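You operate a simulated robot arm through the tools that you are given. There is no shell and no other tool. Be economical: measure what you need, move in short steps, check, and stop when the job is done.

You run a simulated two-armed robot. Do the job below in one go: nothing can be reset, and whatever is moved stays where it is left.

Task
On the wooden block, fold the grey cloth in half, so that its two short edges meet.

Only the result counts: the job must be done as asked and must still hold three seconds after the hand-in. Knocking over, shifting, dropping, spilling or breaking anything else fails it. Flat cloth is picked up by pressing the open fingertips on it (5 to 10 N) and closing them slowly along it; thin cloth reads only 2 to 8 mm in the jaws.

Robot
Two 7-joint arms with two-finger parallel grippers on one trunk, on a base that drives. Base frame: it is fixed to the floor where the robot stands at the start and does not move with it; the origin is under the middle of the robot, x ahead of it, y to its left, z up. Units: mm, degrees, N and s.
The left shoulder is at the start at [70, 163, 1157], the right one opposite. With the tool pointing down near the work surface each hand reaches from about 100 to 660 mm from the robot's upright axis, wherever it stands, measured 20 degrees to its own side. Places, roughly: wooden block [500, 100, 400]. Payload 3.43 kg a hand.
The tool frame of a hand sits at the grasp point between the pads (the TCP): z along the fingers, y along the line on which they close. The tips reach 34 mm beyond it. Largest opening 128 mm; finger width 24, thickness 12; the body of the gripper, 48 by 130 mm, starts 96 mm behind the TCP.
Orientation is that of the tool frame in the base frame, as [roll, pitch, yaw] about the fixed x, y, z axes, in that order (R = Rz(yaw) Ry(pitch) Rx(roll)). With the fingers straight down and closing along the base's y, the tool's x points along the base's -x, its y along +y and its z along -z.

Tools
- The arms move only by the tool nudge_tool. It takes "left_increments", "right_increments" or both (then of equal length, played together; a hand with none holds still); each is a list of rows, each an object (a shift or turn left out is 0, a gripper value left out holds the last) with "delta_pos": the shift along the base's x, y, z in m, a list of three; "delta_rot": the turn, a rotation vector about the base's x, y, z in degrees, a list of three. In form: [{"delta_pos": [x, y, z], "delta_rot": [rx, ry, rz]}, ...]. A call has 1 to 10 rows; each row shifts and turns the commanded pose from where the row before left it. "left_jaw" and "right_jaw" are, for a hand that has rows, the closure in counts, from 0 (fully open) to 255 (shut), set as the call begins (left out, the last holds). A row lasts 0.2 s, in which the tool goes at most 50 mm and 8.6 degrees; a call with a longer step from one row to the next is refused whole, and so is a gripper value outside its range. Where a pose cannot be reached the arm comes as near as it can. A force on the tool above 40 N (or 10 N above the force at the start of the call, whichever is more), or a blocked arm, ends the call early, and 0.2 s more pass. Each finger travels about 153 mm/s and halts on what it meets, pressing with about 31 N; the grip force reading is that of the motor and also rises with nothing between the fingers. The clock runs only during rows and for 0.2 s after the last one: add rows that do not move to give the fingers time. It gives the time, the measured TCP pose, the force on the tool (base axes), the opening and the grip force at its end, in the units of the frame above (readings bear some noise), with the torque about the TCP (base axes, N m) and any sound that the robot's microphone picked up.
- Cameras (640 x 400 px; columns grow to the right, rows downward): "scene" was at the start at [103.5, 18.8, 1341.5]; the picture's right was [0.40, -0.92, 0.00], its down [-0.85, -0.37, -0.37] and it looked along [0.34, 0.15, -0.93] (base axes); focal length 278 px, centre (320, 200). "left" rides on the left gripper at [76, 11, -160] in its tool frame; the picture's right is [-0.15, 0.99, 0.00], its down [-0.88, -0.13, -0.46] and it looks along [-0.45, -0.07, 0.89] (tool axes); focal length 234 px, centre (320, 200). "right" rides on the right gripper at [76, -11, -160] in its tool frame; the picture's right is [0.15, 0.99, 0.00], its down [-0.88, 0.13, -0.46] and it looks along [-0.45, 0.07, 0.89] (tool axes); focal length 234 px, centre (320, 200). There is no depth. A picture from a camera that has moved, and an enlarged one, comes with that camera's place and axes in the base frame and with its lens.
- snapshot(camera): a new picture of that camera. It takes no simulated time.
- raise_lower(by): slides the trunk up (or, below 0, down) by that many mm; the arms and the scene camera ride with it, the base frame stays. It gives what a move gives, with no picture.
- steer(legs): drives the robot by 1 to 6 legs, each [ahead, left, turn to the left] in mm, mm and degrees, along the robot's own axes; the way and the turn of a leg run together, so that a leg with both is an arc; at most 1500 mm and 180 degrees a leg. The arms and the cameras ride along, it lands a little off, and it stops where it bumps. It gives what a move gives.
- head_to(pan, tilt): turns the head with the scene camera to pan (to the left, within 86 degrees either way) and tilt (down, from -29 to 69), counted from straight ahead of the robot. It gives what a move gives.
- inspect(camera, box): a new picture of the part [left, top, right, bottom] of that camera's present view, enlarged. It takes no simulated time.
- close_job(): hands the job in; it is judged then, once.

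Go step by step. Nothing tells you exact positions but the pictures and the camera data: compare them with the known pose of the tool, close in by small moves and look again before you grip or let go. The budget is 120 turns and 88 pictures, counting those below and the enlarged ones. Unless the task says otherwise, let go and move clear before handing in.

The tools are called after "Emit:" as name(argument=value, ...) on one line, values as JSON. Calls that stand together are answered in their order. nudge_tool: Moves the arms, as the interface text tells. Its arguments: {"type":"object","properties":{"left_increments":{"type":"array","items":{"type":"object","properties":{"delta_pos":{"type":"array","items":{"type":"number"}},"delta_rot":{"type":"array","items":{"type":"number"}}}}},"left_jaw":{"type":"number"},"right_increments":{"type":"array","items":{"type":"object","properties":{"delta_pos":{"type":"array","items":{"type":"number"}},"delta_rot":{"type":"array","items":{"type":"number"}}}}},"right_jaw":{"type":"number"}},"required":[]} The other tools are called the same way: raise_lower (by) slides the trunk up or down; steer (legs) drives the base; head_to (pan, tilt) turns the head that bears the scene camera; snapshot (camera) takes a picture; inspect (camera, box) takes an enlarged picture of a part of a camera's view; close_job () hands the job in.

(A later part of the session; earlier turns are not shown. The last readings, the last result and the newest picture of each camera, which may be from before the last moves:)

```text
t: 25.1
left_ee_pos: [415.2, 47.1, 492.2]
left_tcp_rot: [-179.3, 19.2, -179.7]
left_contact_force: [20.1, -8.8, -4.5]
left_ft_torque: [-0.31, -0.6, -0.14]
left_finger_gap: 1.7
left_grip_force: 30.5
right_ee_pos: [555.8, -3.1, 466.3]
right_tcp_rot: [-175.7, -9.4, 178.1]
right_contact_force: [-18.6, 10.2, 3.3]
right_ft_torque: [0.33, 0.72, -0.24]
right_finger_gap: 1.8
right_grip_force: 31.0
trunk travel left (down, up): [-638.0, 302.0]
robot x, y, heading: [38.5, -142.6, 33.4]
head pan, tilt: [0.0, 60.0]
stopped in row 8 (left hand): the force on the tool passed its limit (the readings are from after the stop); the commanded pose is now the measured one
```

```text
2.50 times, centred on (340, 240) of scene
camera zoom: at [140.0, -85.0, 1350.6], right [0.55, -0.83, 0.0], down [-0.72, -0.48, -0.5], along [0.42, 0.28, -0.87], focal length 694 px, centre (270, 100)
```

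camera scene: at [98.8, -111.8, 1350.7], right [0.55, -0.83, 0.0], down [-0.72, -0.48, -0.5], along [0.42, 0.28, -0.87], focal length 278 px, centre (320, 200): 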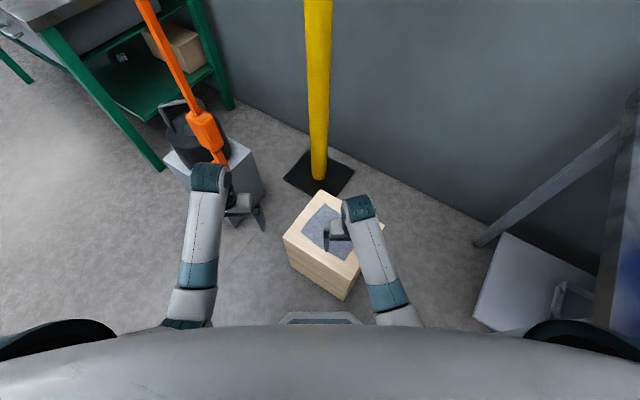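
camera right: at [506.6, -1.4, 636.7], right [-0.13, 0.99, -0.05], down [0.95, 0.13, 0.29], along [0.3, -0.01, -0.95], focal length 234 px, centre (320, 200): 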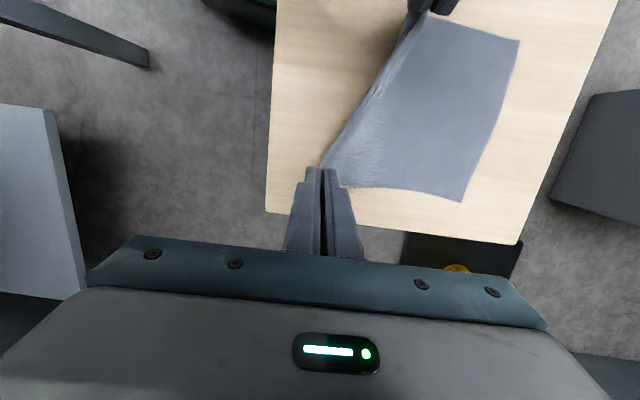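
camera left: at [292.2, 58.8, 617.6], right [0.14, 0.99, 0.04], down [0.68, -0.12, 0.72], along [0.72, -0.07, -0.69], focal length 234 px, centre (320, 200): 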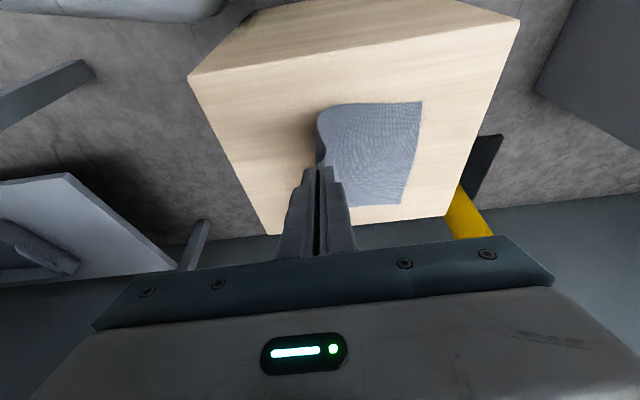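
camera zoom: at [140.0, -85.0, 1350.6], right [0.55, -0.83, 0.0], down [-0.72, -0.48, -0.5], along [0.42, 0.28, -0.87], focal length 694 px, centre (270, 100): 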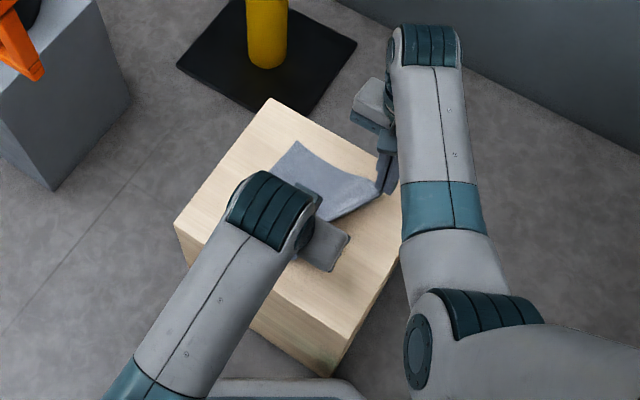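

The right hand lagged behind (y −3 against 47), pulling the cloth taut. I bring the right hand up to match on its own and see whether it follows.

Emit:
nudge_tool(right_increments=[{"delta_pos": [-0.006, 0.008, 0.004]}, {"delta_pos": [-0.004, 0.008, 0.004]}, {"delta_pos": [-0.002, 0.006, 0.004]}, {}])

```text
t: 26.1
left_ee_pos: [418.7, 45.9, 492.5]
left_tcp_rot: [-179.1, 19.8, -179.6]
left_contact_force: [20.5, -10.4, -2.6]
left_ft_torque: [-0.37, -0.65, -0.13]
left_finger_gap: 1.7
left_grip_force: 30.9
right_ee_pos: [558.7, -5.7, 474.0]
right_tcp_rot: [-173.9, -8.8, 177.3]
right_contact_force: [-20.9, 10.5, 2.7]
right_ft_torque: [0.36, 0.71, -0.24]
right_finger_gap: 2.0
right_grip_force: 30.8
trunk travel left (down, up): [-638.0, 302.0]
robot x, y, heading: [41.3, -143.9, 33.5]
head pan, tilt: [0.0, 60.0]
stopped in row 4 (left hand): the force on the tool passed its limit (the readings are from after the stop); the commanded pose is now the measured one
```

The right arm won't go that way, probably a wrist limit from its yaw. I ease the tension with the left hand and let the right tool yaw back some.

Emit:
nudge_tool(left_increments=[{"delta_pos": [0.002, -0.01, -0.004]}, {"delta_pos": [0.0, -0.01, -0.004]}, {"delta_pos": [0, -0.01, -0.004]}, {}], right_increments=[{"delta_rot": [-2, 0, 4]}, {"delta_rot": [-2, 0, 4]}, {"delta_pos": [-0.004, 0, 0], "delta_rot": [-2, 0, 4]}, {}])

Emit:
snapshot(camera="scene")

```text
t: 27.1
left_ee_pos: [415.0, 17.9, 477.0]
left_tcp_rot: [-179.4, 19.2, -179.7]
left_contact_force: [2.9, -1.7, 0.3]
left_ft_torque: [-0.05, -0.07, -0.02]
left_finger_gap: 1.6
left_grip_force: 31.4
right_ee_pos: [556.4, -6.0, 477.2]
right_tcp_rot: [-168.0, -8.6, -171.5]
right_contact_force: [-1.5, 0.6, 0.2]
right_ft_torque: [0.03, 0.08, -0.08]
right_finger_gap: 2.0
right_grip_force: 31.0
trunk travel left (down, up): [-638.0, 302.0]
robot x, y, heading: [40.4, -143.9, 33.4]
head pan, tilt: [0.0, 60.0]
```

```text
53 pictures are left
camera scene: at [139.7, -85.0, 1350.6], right [0.55, -0.83, 0.0], down [-0.72, -0.48, -0.5], along [0.42, 0.28, -0.87], focal length 278 px, centre (320, 200)
```

scene: 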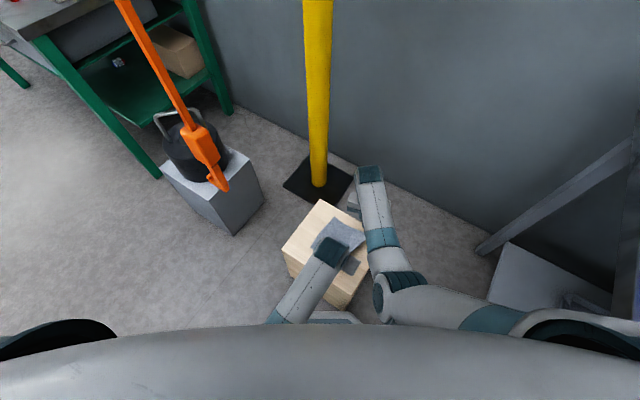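

Tension is gone. With slack now, I test whether the right hand will move in +y.

Emit:
nudge_tool(right_increments=[{"delta_pos": [-0.002, 0.005, 0], "delta_rot": [3, 0, 0]}, {"delta_pos": [-0.002, 0.005, 0], "delta_rot": [3, 0, 0]}, {"delta_pos": [-0.002, 0.005, 0]}, {}])

Emit:
inspect(camera="scene", box=[260, 140, 460, 340])

```text
t: 28.1
left_ee_pos: [416.0, 17.3, 476.5]
left_tcp_rot: [-179.4, 19.3, -179.7]
left_contact_force: [0.6, -0.1, 0.2]
left_ft_torque: [0.01, 0.04, -0.01]
left_finger_gap: 1.3
left_grip_force: 30.8
right_ee_pos: [555.5, 0.6, 475.0]
right_tcp_rot: [-173.3, -7.4, -170.9]
right_contact_force: [0.0, 0.6, 0.2]
right_ft_torque: [0.02, -0.02, -0.04]
right_finger_gap: 1.8
right_grip_force: 31.0
trunk travel left (down, up): [-638.0, 302.0]
robot x, y, heading: [39.4, -146.8, 33.3]
head pan, tilt: [0.0, 60.0]
```

```text
2.00 times, centred on (360, 240) of scene
camera zoom: at [139.7, -85.1, 1350.6], right [0.55, -0.83, 0.0], down [-0.72, -0.48, -0.5], along [0.42, 0.28, -0.87], focal length 555 px, centre (240, 120)
```

zoom: 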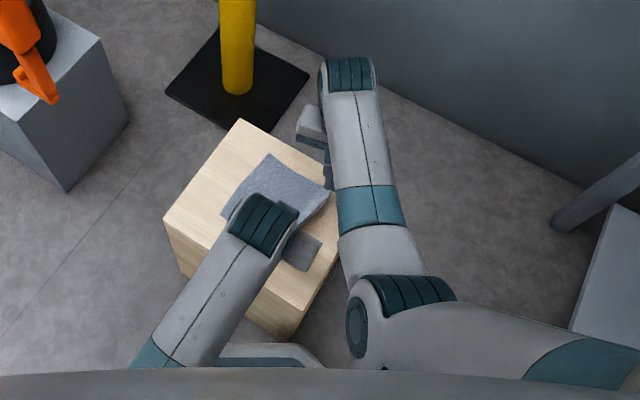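

It follows partly. I let the right tool yaw further back toward the arm's natural direction while moving.

Emit:
nudge_tool(right_increments=[{"delta_pos": [-0.003, 0.005, 0], "delta_rot": [3, 0, 4]}, {"delta_pos": [-0.003, 0.005, 0], "delta_rot": [2, 0, 4]}, {"delta_pos": [-0.003, 0.005, 0], "delta_rot": [0, 0, 4]}, {}, {}])

```text
t: 29.3
left_ee_pos: [415.3, 16.5, 478.7]
left_tcp_rot: [-179.4, 19.2, -179.7]
left_contact_force: [-0.6, 0.9, -0.4]
left_ft_torque: [0.01, -0.01, -0.01]
left_finger_gap: 1.5
left_grip_force: 30.7
right_ee_pos: [541.5, 21.7, 476.0]
right_tcp_rot: [-178.7, -6.6, -158.1]
right_contact_force: [0.4, 0.5, -0.5]
right_ft_torque: [0.01, -0.04, -0.02]
right_finger_gap: 1.8
right_grip_force: 30.6
trunk travel left (down, up): [-638.0, 302.0]
robot x, y, heading: [42.2, -141.9, 33.5]
head pan, tilt: [0.0, 60.0]
```

That freed it: the right hand follows again. I continue both hands to above the fold line, yawing the right tool a bit more.

Emit:
nudge_tool(left_increments=[{"delta_pos": [0, 0.007, 0.004]}, {"delta_pos": [0, 0.008, 0.004]}, {"delta_pos": [0, 0.008, 0.003]}, {"delta_pos": [0, 0.008, 0.002]}, {"delta_pos": [0, 0.008, 0.001]}, {}], right_increments=[{"delta_pos": [0, 0.006, 0.004], "delta_rot": [0, 0, 3]}, {"delta_pos": [0, 0.007, 0.004], "delta_rot": [0, 0, 3]}, {"delta_pos": [0, 0.007, 0.003], "delta_rot": [0, 0, 3]}, {"delta_pos": [0, 0.007, 0.002], "delta_rot": [0, 0, 3]}, {"delta_pos": [0, 0.007, 0.001]}, {}])

Emit:
snapshot(camera="right")

Emit:
snapshot(camera="left")

```text
t: 30.7
left_ee_pos: [418.2, 56.6, 495.2]
left_tcp_rot: [-179.5, 19.3, -179.6]
left_contact_force: [0.4, -0.7, -1.1]
left_ft_torque: [-0.03, 0.02, 0.0]
left_finger_gap: 1.6
left_grip_force: 31.4
right_ee_pos: [545.3, 50.1, 487.0]
right_tcp_rot: [-178.3, -6.7, -146.3]
right_contact_force: [-0.2, 0.3, -0.3]
right_ft_torque: [-0.01, 0.01, -0.05]
right_finger_gap: 1.5
right_grip_force: 30.8
trunk travel left (down, up): [-638.0, 302.0]
robot x, y, heading: [38.3, -145.5, 33.5]
head pan, tilt: [0.0, 60.0]
```

```text
51 pictures are left
camera right: at [500.7, 13.0, 653.8], right [-0.67, 0.74, -0.01], down [0.69, 0.63, 0.35], along [0.26, 0.22, -0.94], focal length 234 px, centre (320, 200)
```

right: 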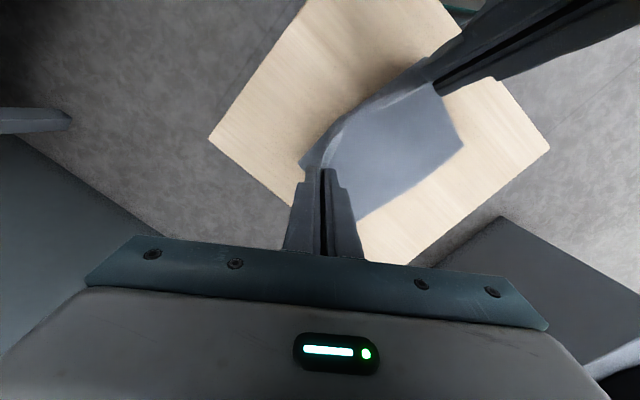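

```text
50 pictures are left
camera left: at [293.9, 67.6, 620.6], right [0.14, 0.99, 0.04], down [0.68, -0.12, 0.72], along [0.72, -0.07, -0.69], focal length 234 px, centre (320, 200)
```

left: 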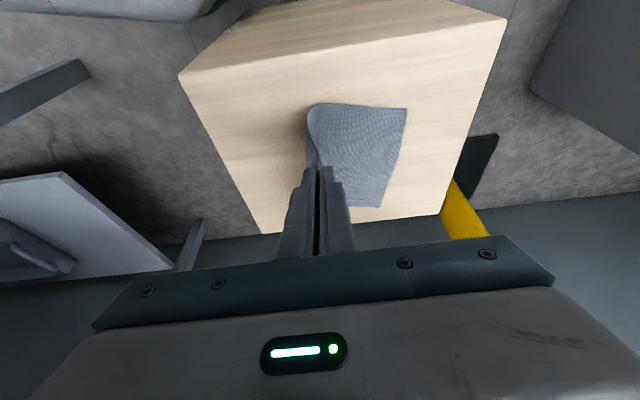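

The cloth slid about 30 mm toward −y during the tug, which is fine, but I need its left corners anew.

Emit:
inspect(camera="scene", box=[280, 190, 400, 280])

Emit:
inspect(camera="right", box=[260, 40, 520, 260])

Emit:
inspect(camera="left", box=[260, 80, 440, 220])

```text
4.44 times, centred on (340, 235) of scene
camera zoom: at [139.7, -85.2, 1350.6], right [0.55, -0.83, 0.0], down [-0.72, -0.48, -0.5], along [0.42, 0.28, -0.87], focal length 1234 px, centre (231, 44)
```

zoom: 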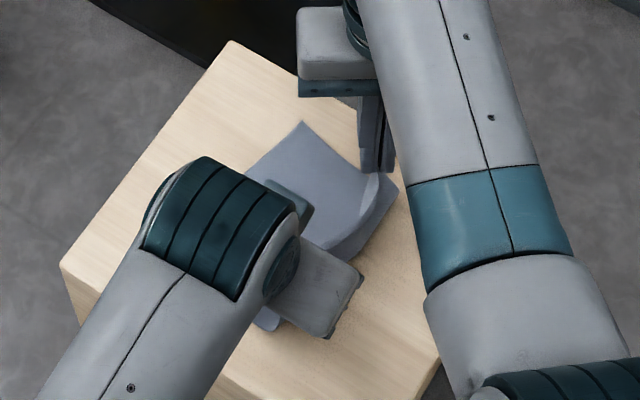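

```text
1.82 times, centred on (390, 150) of right
camera zoom: at [500.7, 13.0, 653.8], right [-0.67, 0.74, -0.01], down [0.69, 0.63, 0.35], along [0.26, 0.22, -0.94], focal length 426 px, centre (193, 291)
```

zoom: 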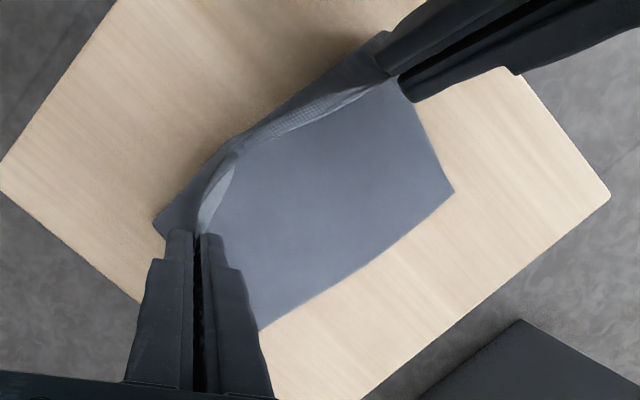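

```text
2.86 times, centred on (350, 150) of left
camera zoom: at [293.9, 67.6, 620.6], right [0.14, 0.99, 0.04], down [0.68, -0.12, 0.72], along [0.72, -0.07, -0.69], focal length 669 px, centre (234, 343)
```

zoom: 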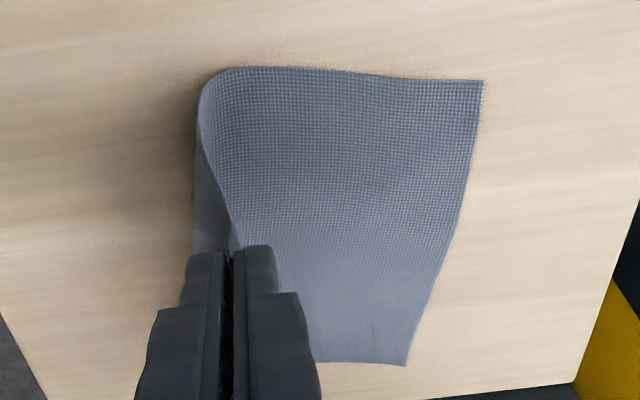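

The left edge now runs from B ≈ (418,152) to A ≈ (572,131). I aim the held corners there and do the next part of the descent.

Emit:
nudge_tool(left_increments=[{"delta_pos": [0, 0.01, -0.001]}, {"delta_pos": [0, 0.01, -0.0015]}, {"delta_pos": [0, 0.01, -0.003]}, {"delta_pos": [0.001, 0.009, -0.0045]}, {"delta_pos": [0.001, 0.008, -0.006]}, {"delta_pos": [0.001, 0.008, -0.006]}, {}], right_increments=[{"delta_pos": [0, 0.009, 0.0], "delta_rot": [0, 0, 3]}, {"delta_pos": [0, 0.009, 0.0], "delta_rot": [0, 0, 3]}, {"delta_pos": [0, 0.009, -0.001], "delta_rot": [0, 0, 3]}, {"delta_pos": [0.001, 0.009, -0.0025], "delta_rot": [0, 0, 3]}, {"delta_pos": [0.001, 0.008, -0.004], "delta_rot": [0, 0, 3]}, {"delta_pos": [0.001, 0.008, -0.004]}, {}])

Emit:
snapshot(camera="right")

Emit:
inspect(camera="left", box=[220, 60, 460, 240])

Emit:
inspect(camera="scene", box=[240, 160, 440, 320])

```text
t: 32.3
left_ee_pos: [420.6, 110.2, 472.2]
left_tcp_rot: [-179.4, 19.3, -179.7]
left_contact_force: [-0.3, 0.2, -0.5]
left_ft_torque: [-0.02, 0.03, 0.02]
left_finger_gap: 1.5
left_grip_force: 30.8
right_ee_pos: [542.3, 110.6, 478.8]
right_tcp_rot: [-178.9, -6.5, -131.0]
right_contact_force: [-0.6, -0.7, -0.4]
right_ft_torque: [-0.01, 0.02, 0.0]
right_finger_gap: 1.8
right_grip_force: 30.9
trunk travel left (down, up): [-638.0, 302.0]
robot x, y, heading: [40.2, -146.7, 33.5]
head pan, tilt: [0.0, 60.0]
```

```text
46 pictures are left
camera right: at [511.8, 61.0, 645.7], right [-0.84, 0.54, 0.0], down [0.5, 0.79, 0.35], along [0.19, 0.29, -0.94], focal length 234 px, centre (320, 200)
```

right: 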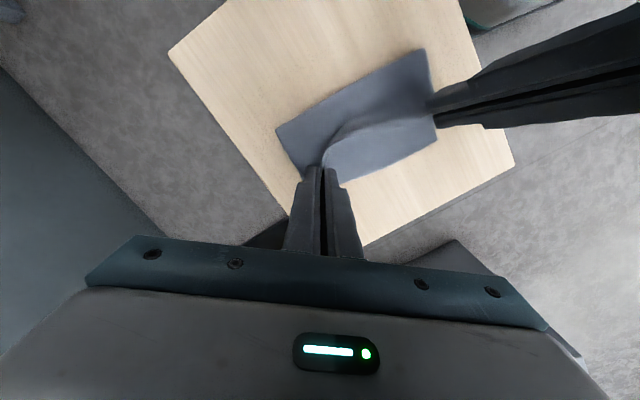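

```text
2.22 times, centred on (340, 150) of left
camera zoom: at [297.0, 122.4, 598.3], right [0.14, 0.99, 0.04], down [0.68, -0.12, 0.72], along [0.72, -0.07, -0.69], focal length 520 px, centre (276, 311)
```

zoom: 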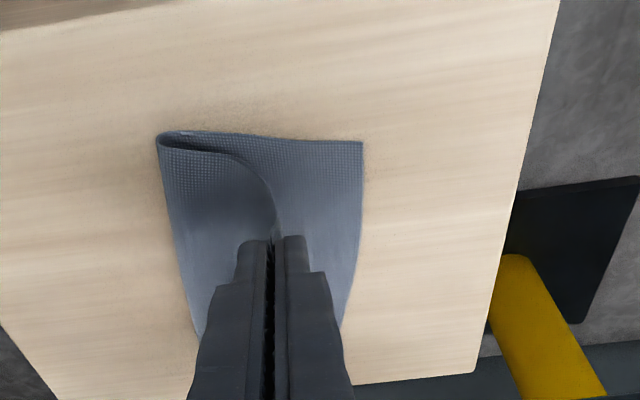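

```text
2.50 times, centred on (340, 240) of scene
camera zoom: at [139.6, -85.3, 1350.6], right [0.55, -0.83, 0.0], down [-0.72, -0.48, -0.5], along [0.42, 0.28, -0.87], focal length 694 px, centre (270, 100)
```

zoom: 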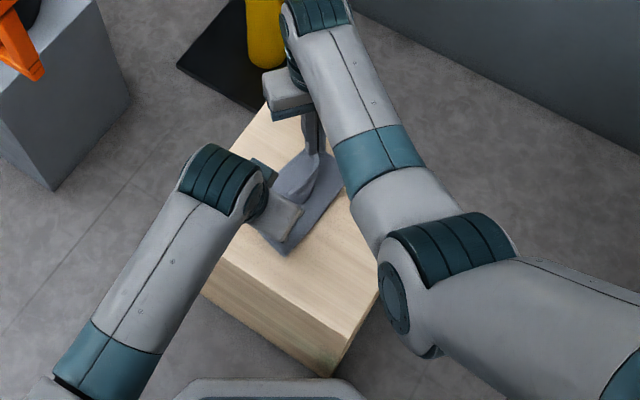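

The fold forms cleanly and corner B has not moved. I continue down toward the left edge, moving the right hand out in x.

Emit:
nudge_tool(left_increments=[{"delta_pos": [0, 0.006, -0.006]}, {"delta_pos": [0, 0.006, -0.006]}, {"delta_pos": [0.001, 0.005, -0.007]}, {"delta_pos": [0, 0.004, -0.008]}, {"delta_pos": [0, 0.003, -0.009]}, {}], right_increments=[{"delta_pos": [0.002, 0.003, -0.006]}, {"delta_pos": [0.002, 0.003, -0.008]}, {"delta_pos": [0.002, 0.002, -0.009]}, {"delta_pos": [0.002, 0.001, -0.009]}, {"delta_pos": [0.002, 0.001, -0.01]}, {}])

Emit:
inspect(camera="right", box=[220, 20, 480, 260])

Emit:
inspect(camera="left", box=[220, 60, 460, 240])

Emit:
inspect(camera="scene", box=[290, 180, 390, 260])

```text
t: 33.7
left_ee_pos: [421.5, 136.1, 436.3]
left_tcp_rot: [-179.5, 19.4, -179.7]
left_contact_force: [1.4, -0.6, -0.7]
left_ft_torque: [-0.01, -0.1, -0.03]
left_finger_gap: 1.5
left_grip_force: 30.9
right_ee_pos: [553.4, 121.4, 436.5]
right_tcp_rot: [-178.9, -6.5, -131.0]
right_contact_force: [-2.9, 0.9, -0.5]
right_ft_torque: [0.01, 0.04, -0.05]
right_finger_gap: 2.0
right_grip_force: 30.6
trunk travel left (down, up): [-638.0, 302.0]
robot x, y, heading: [42.2, -144.2, 33.7]
head pan, tilt: [0.0, 60.0]
```

```text
1.67 times, centred on (350, 140) of right
camera zoom: at [521.9, 72.9, 603.4], right [-0.84, 0.54, 0.0], down [0.5, 0.79, 0.35], along [0.19, 0.29, -0.94], focal length 390 px, centre (270, 300)
```

zoom: 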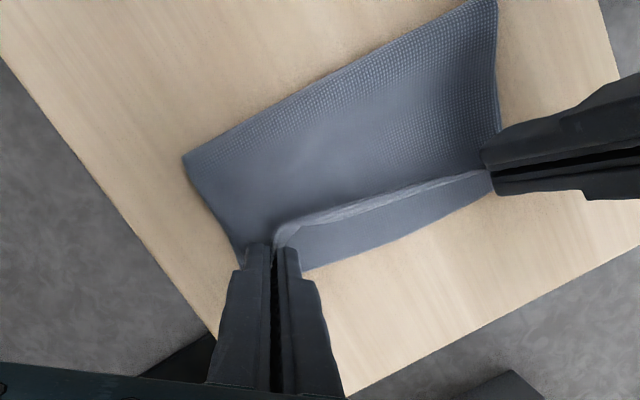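

```text
2.22 times, centred on (340, 150) of left
camera zoom: at [297.9, 147.2, 561.3], right [0.14, 0.99, 0.04], down [0.68, -0.12, 0.72], along [0.72, -0.07, -0.69], focal length 520 px, centre (276, 311)
```

zoom: 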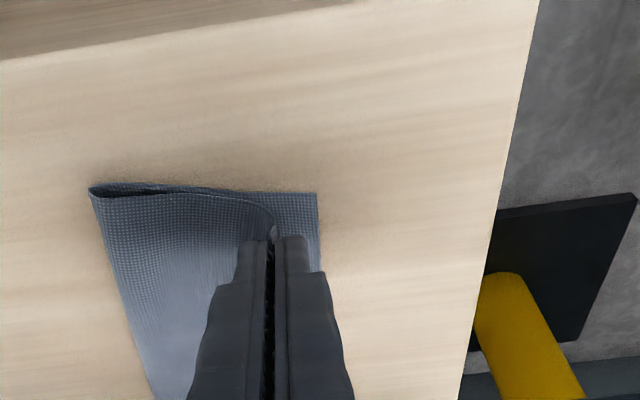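

```text
5.00 times, centred on (340, 220) of scene
camera zoom: at [139.5, -85.2, 1350.6], right [0.55, -0.83, 0.0], down [-0.72, -0.48, -0.5], along [0.42, 0.28, -0.87], focal length 1388 px, centre (220, 100)
```

zoom: 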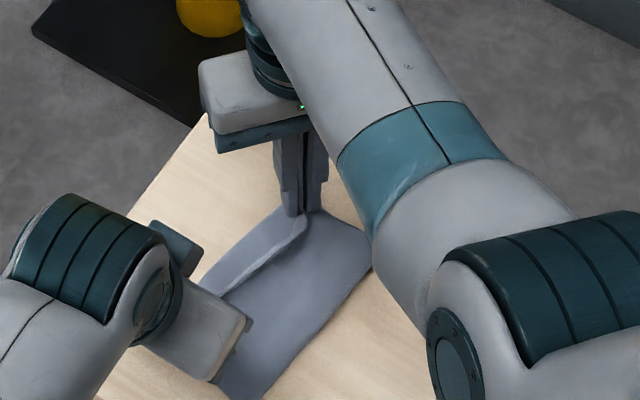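

The held edge is about 17 mm short of the lower edge, as planned for the part inside the pads. I lean both hands toward +y so the edge points the right way, then lower.

Emit:
nudge_tool(left_increments=[{"delta_pos": [0, 0.003, 0], "delta_rot": [-5, 0, 0]}, {"delta_pos": [0, 0.003, -0.001], "delta_rot": [-5, 0, 0]}, {"delta_pos": [0, 0.003, -0.002], "delta_rot": [-5, 0, 0]}, {"delta_pos": [0, 0.003, -0.002], "delta_rot": [-5, 0, 0]}, {}], right_increments=[{"delta_pos": [0, 0.003, 0], "delta_rot": [-5, 0, 0]}, {"delta_pos": [0, 0.003, -0.001], "delta_rot": [-5, 0, 0]}, {"delta_pos": [0, 0.003, -0.002], "delta_rot": [-5, 0, 0]}, {"delta_pos": [0, 0.003, -0.002], "delta_rot": [-5, 0, 0]}, {}])

Emit:
inspect(camera="right", box=[220, 20, 480, 260])

Emit:
inspect(camera="left", box=[220, 60, 460, 240])

```text
t: 34.9
left_ee_pos: [420.4, 146.2, 430.6]
left_tcp_rot: [-158.2, 18.0, -172.8]
left_contact_force: [0.8, -0.4, 0.5]
left_ft_torque: [0.01, -0.05, -0.02]
left_finger_gap: 1.8
left_grip_force: 31.1
right_ee_pos: [524.4, 97.1, 460.2]
right_tcp_rot: [-164.9, -21.4, -134.6]
right_contact_force: [-0.9, 0.7, -1.0]
right_ft_torque: [0.07, 0.04, -0.08]
right_finger_gap: 1.7
right_grip_force: 30.5
right hand out of reach, approached as far as the arm can: row 2, 3, 4
trunk travel left (down, up): [-638.0, 302.0]
robot x, y, heading: [39.3, -145.8, 33.6]
head pan, tilt: [0.0, 60.0]
```

```text
1.67 times, centred on (350, 140) of right
camera zoom: at [493.0, 109.2, 634.4], right [-0.84, 0.51, -0.19], down [0.5, 0.86, 0.06], along [0.19, -0.05, -0.98], focal length 390 px, centre (270, 300)
```

zoom: 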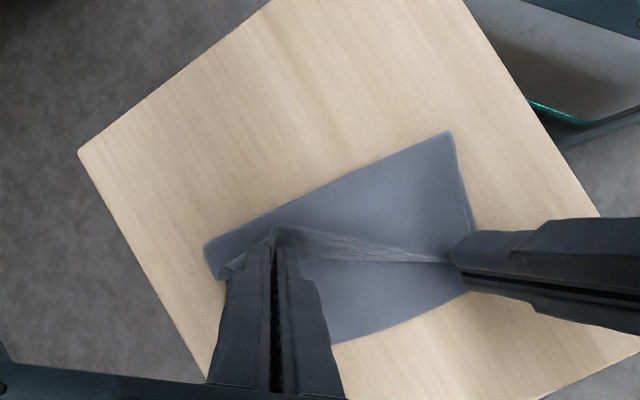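

```text
2.22 times, centred on (340, 150) of left
camera zoom: at [297.5, 200.3, 544.8], right [0.14, 0.94, -0.3], down [0.68, 0.13, 0.72], along [0.72, -0.3, -0.62], focal length 520 px, centre (276, 311)
```

zoom: 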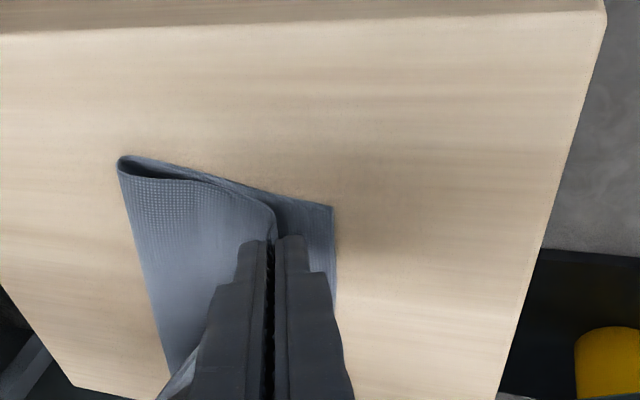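

The right arm can't reach with that lean; I reverse just that for the right hand.

Emit:
nudge_tool(right_increments=[{"delta_pos": [0, -0.003, 0.002], "delta_rot": [5, 0, 0]}, {"delta_pos": [0, -0.003, 0.002], "delta_rot": [5, 0, 0]}, {"delta_pos": [0, -0.003, 0.001], "delta_rot": [5, 0, 0]}, {"delta_pos": [0, -0.003, 0], "delta_rot": [5, 0, 0]}, {}, {}])

Emit:
inspect(camera="right", box=[220, 20, 480, 260])

Emit:
inspect(camera="left", box=[220, 60, 460, 240])

```text
t: 36.3
left_ee_pos: [419.9, 146.4, 429.9]
left_tcp_rot: [-158.3, 18.0, -172.9]
left_contact_force: [6.1, -4.0, 2.4]
left_ft_torque: [-0.14, -0.2, 0.01]
left_finger_gap: 1.6
left_grip_force: 31.0
right_ee_pos: [534.2, 86.6, 469.9]
right_tcp_rot: [-178.5, -6.1, -131.3]
right_contact_force: [-6.1, 3.5, -3.0]
right_ft_torque: [0.16, 0.13, -0.15]
right_finger_gap: 2.1
right_grip_force: 30.8
trunk travel left (down, up): [-638.0, 302.0]
robot x, y, heading: [40.5, -146.4, 33.6]
head pan, tilt: [0.0, 60.0]
```

```text
1.67 times, centred on (350, 140) of right
camera zoom: at [501.0, 37.3, 636.4], right [-0.84, 0.54, -0.01], down [0.5, 0.79, 0.36], along [0.2, 0.29, -0.93], focal length 390 px, centre (270, 300)
```

zoom: 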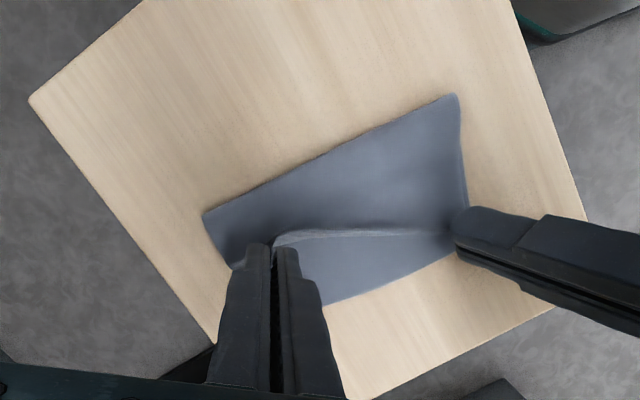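

```text
2.22 times, centred on (340, 150) of left
camera zoom: at [297.4, 200.4, 544.6], right [0.14, 0.94, -0.3], down [0.68, 0.13, 0.72], along [0.72, -0.3, -0.62], focal length 520 px, centre (276, 311)
```

zoom: 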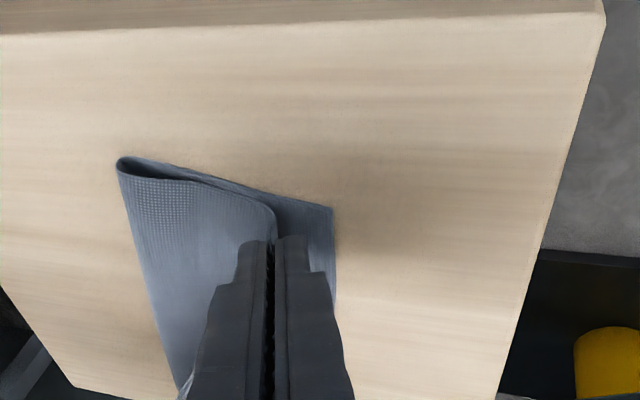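

The right hand is back upright but drew back; I return it to its spot above the far-left corner.

Emit:
nudge_tool(right_increments=[{"delta_pos": [0.003, 0.007, -0.004]}, {"delta_pos": [0.003, 0.007, -0.005]}, {"delta_pos": [0.003, 0.006, -0.006]}, {"delta_pos": [0.003, 0.006, -0.006]}, {"delta_pos": [0.003, 0.006, -0.006]}, {"delta_pos": [0.002, 0.002, -0.007]}, {}])

Emit:
inspect(camera="right", box=[220, 20, 480, 260])

Emit:
inspect(camera="scene", box=[290, 180, 390, 260])

Emit:
inspect(camera="left", box=[220, 60, 460, 240])

```text
t: 37.9
left_ee_pos: [420.6, 146.5, 430.4]
left_tcp_rot: [-158.3, 18.0, -172.9]
left_contact_force: [-0.4, -0.6, -0.1]
left_ft_torque: [0.0, 0.0, -0.01]
left_finger_gap: 1.6
left_grip_force: 30.5
right_ee_pos: [540.6, 120.6, 431.3]
right_tcp_rot: [-179.0, -6.6, -131.0]
right_contact_force: [-0.3, 0.7, -0.3]
right_ft_torque: [-0.04, -0.04, -0.06]
right_finger_gap: 1.9
right_grip_force: 31.2
trunk travel left (down, up): [-638.0, 302.0]
robot x, y, heading: [39.5, -145.2, 33.6]
head pan, tilt: [0.0, 60.0]
```

```text
1.67 times, centred on (350, 140) of right
camera zoom: at [509.4, 72.8, 598.6], right [-0.84, 0.54, 0.0], down [0.5, 0.79, 0.35], along [0.19, 0.29, -0.94], focal length 390 px, centre (270, 300)
```

zoom: 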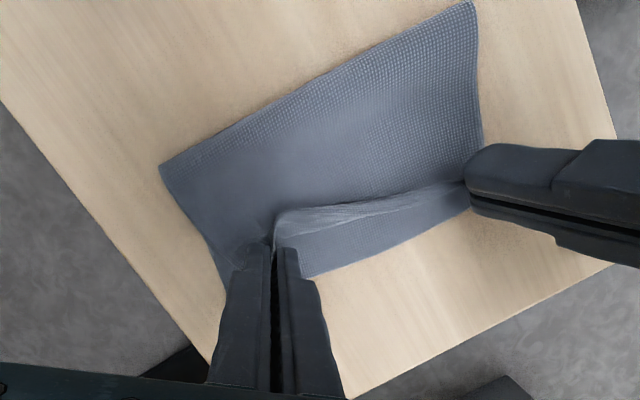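

```text
5.00 times, centred on (340, 220) of scene
camera zoom: at [139.6, -85.1, 1350.6], right [0.55, -0.83, 0.0], down [-0.72, -0.48, -0.5], along [0.42, 0.28, -0.87], focal length 1388 px, centre (220, 100)
```

zoom: 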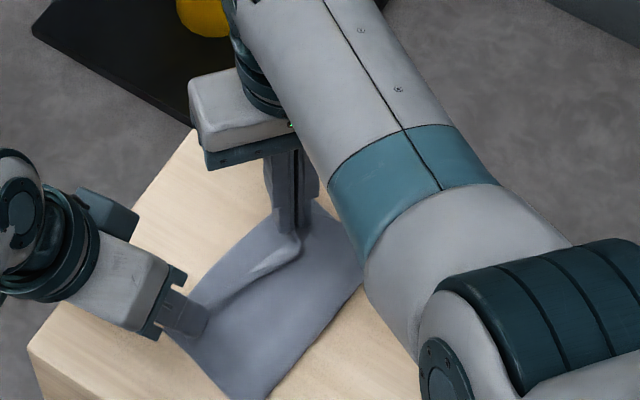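

```text
2.22 times, centred on (340, 150) of left
camera zoom: at [297.4, 200.5, 544.6], right [0.14, 0.94, -0.3], down [0.68, 0.13, 0.72], along [0.72, -0.3, -0.62], focal length 520 px, centre (276, 311)
```

zoom: 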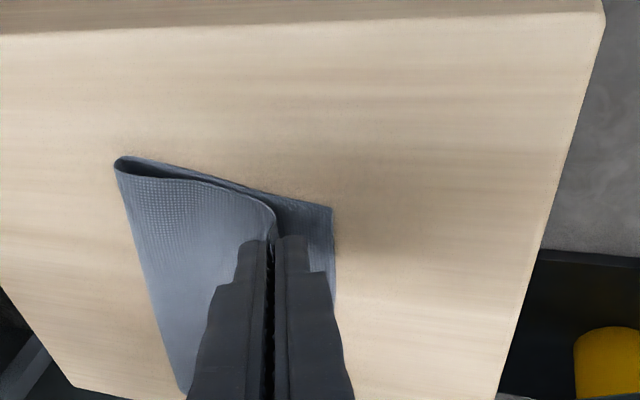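

Edge line at x 553 is y ≈ 133. I move the right hand +12 mm in x and lower both nearly to contact.

Emit:
nudge_tool(left_increments=[{"delta_pos": [0, 0.001, -0.002]}, {"delta_pos": [0, 0.001, -0.002]}, {"delta_pos": [0, 0, -0.002]}, {"delta_pos": [0, 0, -0.001]}, {}], right_increments=[{"delta_pos": [0.004, 0.0, -0.002]}, {"delta_pos": [0.004, 0.0, -0.002]}, {"delta_pos": [0.004, 0.0, -0.002]}, {"delta_pos": [0, 0, -0.001]}, {}])

```text
t: 39.1
left_ee_pos: [420.2, 149.6, 423.4]
left_tcp_rot: [-158.3, 18.0, -172.9]
left_contact_force: [2.3, -2.0, 1.2]
left_ft_torque: [-0.02, -0.09, 0.01]
left_finger_gap: 1.7
left_grip_force: 30.8
right_ee_pos: [554.4, 119.6, 425.9]
right_tcp_rot: [-179.1, -6.7, -131.1]
right_contact_force: [-1.6, 1.1, 0.8]
right_ft_torque: [0.0, 0.05, -0.08]
right_finger_gap: 1.7
right_grip_force: 31.1
trunk travel left (down, up): [-638.0, 302.0]
robot x, y, heading: [38.7, -146.4, 33.5]
head pan, tilt: [0.0, 60.0]
```

Emit:
nudge_tool(left_increments=[{"delta_pos": [0, 0, -0.0015]}, {"delta_pos": [0, 0, -0.0015]}, {}], right_increments=[{"delta_pos": [0, 0, -0.002]}, {"delta_pos": [0, 0, -0.002]}, {}])

Emit:
inspect(camera="left", box=[220, 60, 460, 240])

Emit:
inspect(camera="right", box=[220, 20, 480, 260])

```text
t: 39.9
left_ee_pos: [420.0, 150.5, 421.6]
left_tcp_rot: [-158.3, 18.0, -172.9]
left_contact_force: [1.8, -0.8, -0.1]
left_ft_torque: [-0.03, -0.06, 0.03]
left_finger_gap: 1.6
left_grip_force: 31.4
right_ee_pos: [552.6, 120.9, 421.5]
right_tcp_rot: [-178.9, -6.6, -131.0]
right_contact_force: [-1.8, 0.2, -0.1]
right_ft_torque: [0.02, 0.06, -0.03]
right_finger_gap: 1.9
right_grip_force: 30.6
trunk travel left (down, up): [-638.0, 302.0]
robot x, y, heading: [39.6, -147.6, 33.3]
head pan, tilt: [0.0, 60.0]
```

```text
2.22 times, centred on (340, 150) of left
camera zoom: at [297.3, 203.6, 534.2], right [0.14, 0.94, -0.3], down [0.68, 0.13, 0.72], along [0.72, -0.3, -0.62], focal length 520 px, centre (276, 311)
```

zoom: 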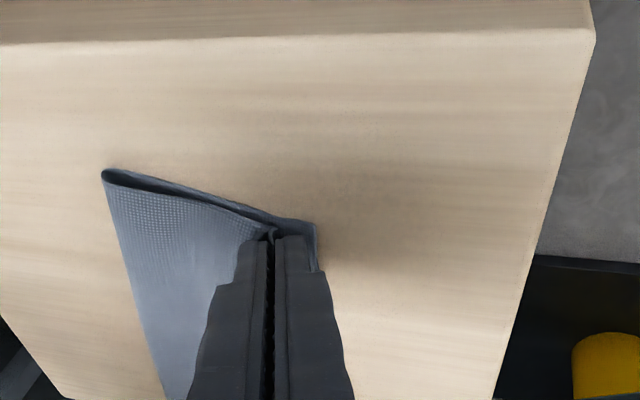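

```text
1.67 times, centred on (350, 140) of right
camera zoom: at [520.5, 71.7, 588.3], right [-0.84, 0.54, 0.0], down [0.5, 0.79, 0.35], along [0.19, 0.29, -0.94], focal length 390 px, centre (270, 300)
```

zoom: 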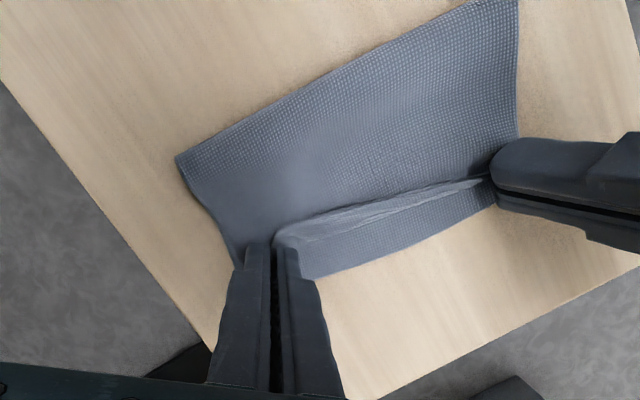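

Both tips are practically on the cloth with the edge nearly over the lower one. I open the jaws in gentle stages.

Emit:
nudge_tool(left_increments=[{}, {}], right_increments=[{"delta_pos": [0, 0, -0.001]}, {}], left_jaw=240, right_jaw=240)

Emit:
nudge_tool(left_increments=[{}, {}, {}], right_increments=[{}, {}, {}], left_jaw=222, right_jaw=222)

Emit:
inspect(camera="left", box=[220, 60, 460, 240])

Emit:
inspect(camera="right", box=[220, 20, 480, 260])

```text
t: 40.5
left_ee_pos: [418.9, 148.9, 419.4]
left_tcp_rot: [-158.3, 17.9, -172.9]
left_contact_force: [0.2, 0.4, 0.8]
left_ft_torque: [0.01, -0.01, 0.03]
left_finger_gap: 7.2
left_grip_force: 0.0
right_ee_pos: [552.3, 120.7, 420.7]
right_tcp_rot: [-178.8, -6.6, -131.2]
right_contact_force: [-0.2, 0.6, 0.8]
right_ft_torque: [0.02, 0.0, 0.02]
right_finger_gap: 7.6
right_grip_force: 0.1
trunk travel left (down, up): [-638.0, 302.0]
robot x, y, heading: [40.9, -149.4, 33.7]
head pan, tilt: [0.0, 60.0]
```

```text
t: 41.3
left_ee_pos: [421.0, 150.1, 421.6]
left_tcp_rot: [-158.3, 18.1, -172.9]
left_contact_force: [2.2, 0.5, 7.5]
left_ft_torque: [-0.02, -0.04, -0.03]
left_finger_gap: 14.7
left_grip_force: 0.1
right_ee_pos: [552.3, 120.2, 420.8]
right_tcp_rot: [-178.9, -6.6, -131.0]
right_contact_force: [0.5, 0.5, -0.4]
right_ft_torque: [0.02, 0.01, 0.03]
right_finger_gap: 16.8
right_grip_force: 0.1
trunk travel left (down, up): [-638.0, 302.0]
robot x, y, heading: [39.6, -146.4, 33.9]
head pan, tilt: [0.0, 60.0]
```

```text
2.22 times, centred on (340, 150) of left
camera zoom: at [297.6, 203.4, 534.7], right [0.14, 0.94, -0.3], down [0.68, 0.13, 0.72], along [0.72, -0.3, -0.62], focal length 520 px, centre (276, 311)
```

zoom: 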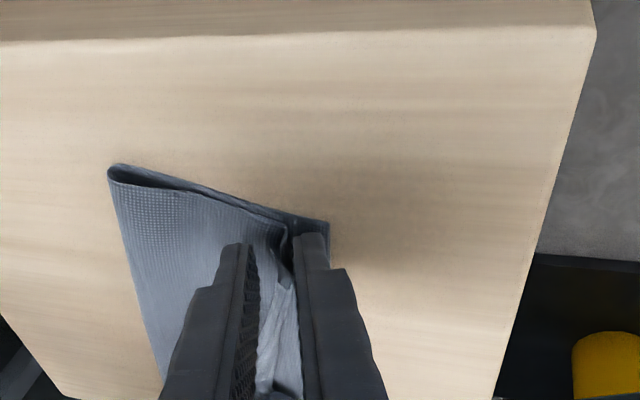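

```text
1.67 times, centred on (350, 140) of right
camera zoom: at [520.9, 71.3, 587.3], right [-0.84, 0.54, 0.0], down [0.5, 0.79, 0.35], along [0.19, 0.29, -0.94], focal length 390 px, centre (270, 300)
```

zoom: 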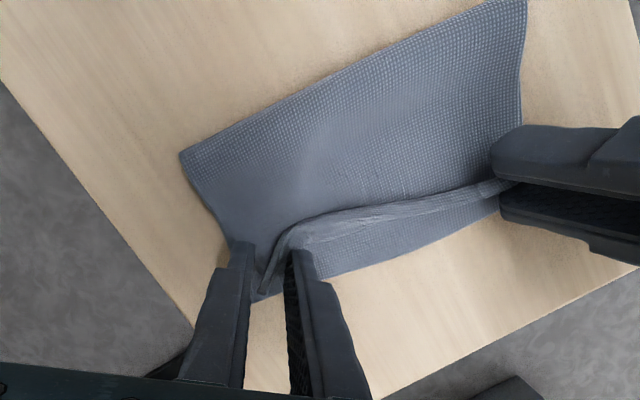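

The edge is free between the pads. I raise a little, open wider, and back the hands straight out.

Emit:
nudge_tool(left_increments=[{"delta_pos": [-0.001, 0.001, 0.004]}, {"delta_pos": [-0.003, 0.003, 0.009]}, {"delta_pos": [-0.005, 0.005, 0.015]}, {"delta_pos": [-0.01, 0.01, 0.025]}, {"delta_pos": [-0.015, 0.01, 0.035]}, {"delta_pos": [-0.02, 0.01, 0.035]}, {}], right_increments=[{"delta_pos": [0, 0, 0.004]}, {"delta_pos": [0, 0, 0.009]}, {"delta_pos": [0, 0, 0.015]}, {"delta_pos": [0, 0, 0.025]}, {"delta_pos": [0, 0, 0.035]}, {"delta_pos": [0, -0.01, 0.035]}, {}], left_jaw=215, right_jaw=215)

Emit:
snapshot(camera="left")

Emit:
inspect(camera="right", box=[220, 20, 480, 260])

Emit:
inspect(camera="scene", box=[290, 180, 390, 260])

```text
t: 42.9
left_ee_pos: [368.7, 187.3, 541.0]
left_tcp_rot: [-158.3, 17.9, -172.9]
left_contact_force: [-0.1, 0.5, -0.8]
left_ft_torque: [0.0, 0.02, 0.0]
left_finger_gap: 20.2
left_grip_force: 0.1
right_ee_pos: [553.9, 112.0, 543.8]
right_tcp_rot: [-179.0, -6.7, -131.0]
right_contact_force: [0.0, 0.4, -0.4]
right_ft_torque: [0.0, -0.02, 0.03]
right_finger_gap: 20.1
right_grip_force: 0.0
trunk travel left (down, up): [-638.0, 302.0]
robot x, y, heading: [44.0, -145.3, 33.4]
head pan, tilt: [0.0, 60.0]
```

```text
29 pictures are left
camera left: at [245.4, 240.5, 656.1], right [0.14, 0.94, -0.3], down [0.68, 0.13, 0.72], along [0.72, -0.3, -0.62], focal length 234 px, centre (320, 200)
```

left: 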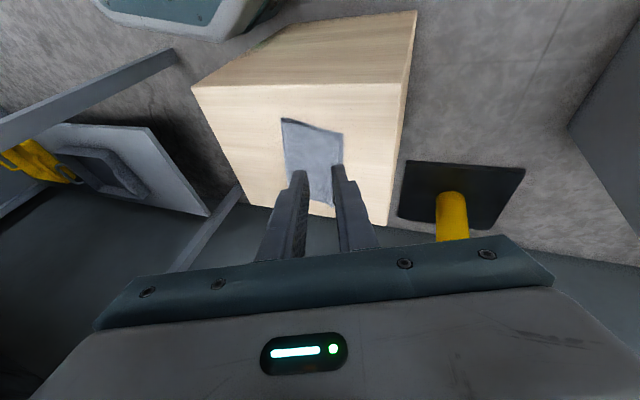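

```text
1.67 times, centred on (350, 140) of right
camera zoom: at [523.2, 63.0, 711.1], right [-0.84, 0.54, 0.0], down [0.5, 0.79, 0.35], along [0.19, 0.29, -0.94], focal length 390 px, centre (270, 300)
```

zoom: 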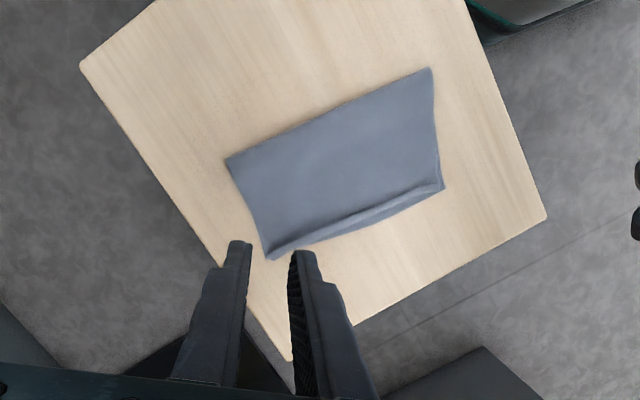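

```text
5.00 times, centred on (340, 220) of scene
camera zoom: at [140.4, -84.8, 1350.5], right [0.55, -0.83, 0.0], down [-0.72, -0.48, -0.5], along [0.42, 0.28, -0.87], focal length 1388 px, centre (220, 100)
```

zoom: 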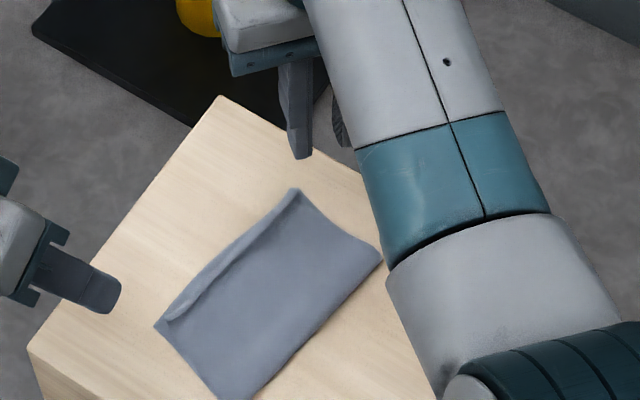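

The cloth is folded, with a raised curl along the meeting edge. I look closely at that edge.

Emit:
inspect(camera="right", box=[300, 80, 420, 180])

Emit:
inspect(camera="left", box=[270, 100, 360, 170])

```text
4.00 times, centred on (360, 130) of right
camera zoom: at [523.2, 63.0, 711.1], right [-0.84, 0.54, 0.0], down [0.5, 0.79, 0.35], along [0.19, 0.29, -0.94], focal length 937 px, centre (160, 480)
```

zoom: 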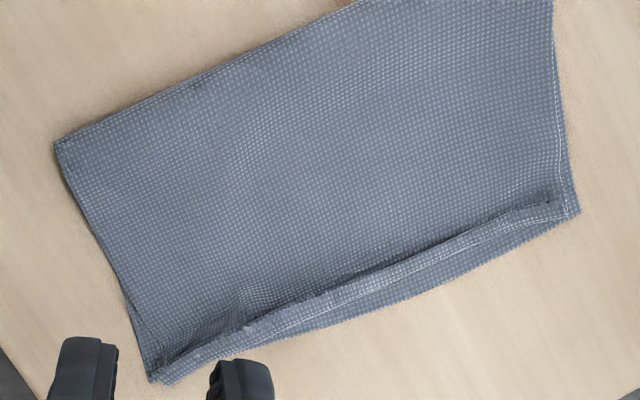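

```text
5.71 times, centred on (315, 135) of left
camera zoom: at [245.4, 240.5, 656.1], right [0.14, 0.94, -0.3], down [0.68, 0.13, 0.72], along [0.72, -0.3, -0.62], focal length 1338 px, centre (349, 571)
```

zoom: 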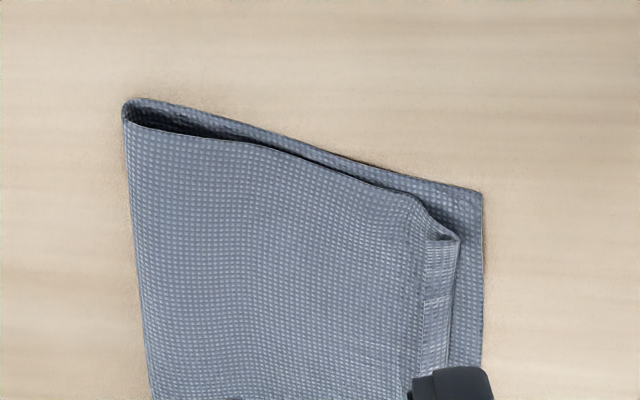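

The upper edge lies within about 6–10 mm of the lower one but a small ridge from the pinch remains. I park the right hand, set the left tool upright with closed jaws, and will press the ridge flat.

Emit:
nudge_tool(left_increments=[{"delta_rot": [7, 0, 0]}, {"delta_rot": [7, 0, 0]}, {"delta_rot": [6.5, 0, 0]}, {"delta_rot": [0, 6.4, 0]}, {"delta_rot": [0, 6.4, 0]}, {"delta_rot": [0, 6.4, 0]}, {"delta_pos": [0.01, -0.01, 0]}, {}], right_increments=[{"delta_pos": [0, -0.02, 0.01]}, {"delta_pos": [0, -0.025, 0.01]}, {"delta_pos": [0, -0.025, 0.01]}, {"delta_pos": [0, -0.025, 0.01]}, {"delta_pos": [0, -0.025, 0.01]}, {"delta_pos": [0, -0.025, 0.01]}, {"delta_pos": [0, -0.025, 0.01]}, {}], left_jaw=255, right_jaw=255)

Emit:
inspect(camera="scene", box=[240, 160, 440, 320])

```text
t: 44.9
left_ee_pos: [377.8, 178.3, 542.3]
left_tcp_rot: [-179.9, 0.0, -179.8]
left_contact_force: [0.8, 0.4, -0.5]
left_ft_torque: [0.0, 0.01, -0.05]
left_finger_gap: 0.0
left_grip_force: 30.8
right_ee_pos: [581.3, -121.8, 606.0]
right_tcp_rot: [-173.3, -9.2, -132.9]
right_contact_force: [-0.5, 0.1, 0.5]
right_ft_torque: [0.02, -0.01, 0.0]
right_finger_gap: 0.0
right_grip_force: 31.0
trunk travel left (down, up): [-638.0, 302.0]
robot x, y, heading: [41.4, -146.0, 33.4]
head pan, tilt: [0.0, 60.0]
stopped in row 8 (right hand): the arm was blocked; the commanded pose is now the measured one
```

```text
2.50 times, centred on (340, 240) of scene
camera zoom: at [139.9, -85.7, 1350.6], right [0.55, -0.83, 0.0], down [-0.72, -0.48, -0.5], along [0.42, 0.28, -0.87], focal length 694 px, centre (270, 100)
```

zoom: 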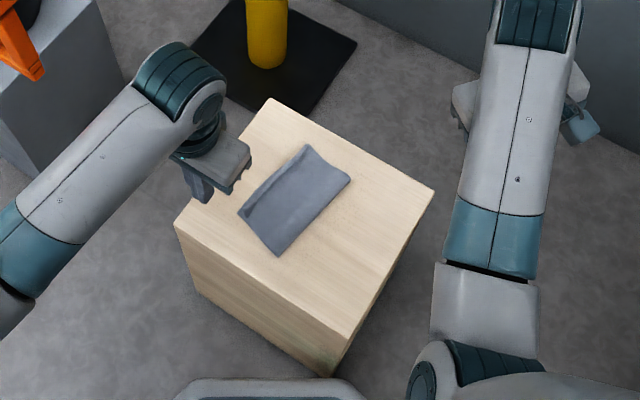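

The right arm met a limit; I ease it back 20 mm. The left hand goes above the near end of the ridge.

Emit:
nudge_tool(left_increments=[{"delta_pos": [0.014, -0.008, -0.02]}, {"delta_pos": [0.014, -0.008, -0.02]}, {"delta_pos": [0.014, -0.008, -0.02]}, {"delta_pos": [0.012, -0.008, -0.02]}, {"delta_pos": [0, 0, -0.015]}, {}], right_increments=[{"delta_pos": [-0.005, 0.01, 0]}, {"delta_pos": [-0.005, 0.01, 0]}, {}, {}, {}, {}])

Emit:
inspect(camera="left", box=[220, 80, 420, 240])

```text
t: 46.3
left_ee_pos: [428.9, 147.2, 447.4]
left_tcp_rot: [180.0, 0.0, -179.8]
left_contact_force: [-0.3, 0.7, -0.3]
left_ft_torque: [0.02, 0.0, 0.0]
left_finger_gap: 0.0
left_grip_force: 30.4
right_ee_pos: [581.6, -112.1, 607.8]
right_tcp_rot: [-171.8, -9.4, -133.4]
right_contact_force: [-0.1, -0.4, 0.0]
right_ft_torque: [-0.01, -0.01, -0.03]
right_finger_gap: 0.1
right_grip_force: 30.8
trunk travel left (down, up): [-638.0, 302.0]
robot x, y, heading: [38.0, -146.2, 33.6]
head pan, tilt: [0.0, 60.0]
```

```text
2.50 times, centred on (320, 160) of left
camera zoom: at [354.4, 157.1, 607.2], right [0.14, 0.99, 0.0], down [0.88, -0.13, 0.46], along [0.45, -0.07, -0.89], focal length 585 px, centre (320, 300)
```

zoom: 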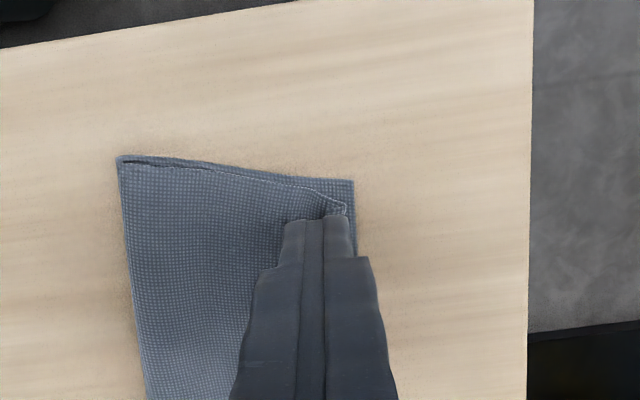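

At the near end the upper corner sits only a few mm from the lower one. I press here gently.

Emit:
nudge_tool(left_increments=[{"delta_pos": [0, 0, -0.01]}, {"delta_pos": [0, 0, -0.009]}, {"delta_pos": [0, 0, -0.004]}, {"delta_pos": [0, 0, -0.003]}, {}])

```text
t: 47.5
left_ee_pos: [429.5, 147.4, 421.4]
left_tcp_rot: [-179.9, 0.1, -179.7]
left_contact_force: [-0.3, 0.3, -0.2]
left_ft_torque: [-0.03, 0.01, 0.0]
left_finger_gap: 0.0
left_grip_force: 30.8
right_ee_pos: [579.2, -112.1, 607.3]
right_tcp_rot: [-171.7, -9.5, -133.4]
right_contact_force: [-0.2, -0.3, -0.5]
right_ft_torque: [0.01, -0.02, -0.01]
right_finger_gap: 0.0
right_grip_force: 31.1
trunk travel left (down, up): [-638.0, 302.0]
robot x, y, heading: [40.7, -146.7, 33.5]
head pan, tilt: [0.0, 60.0]
```

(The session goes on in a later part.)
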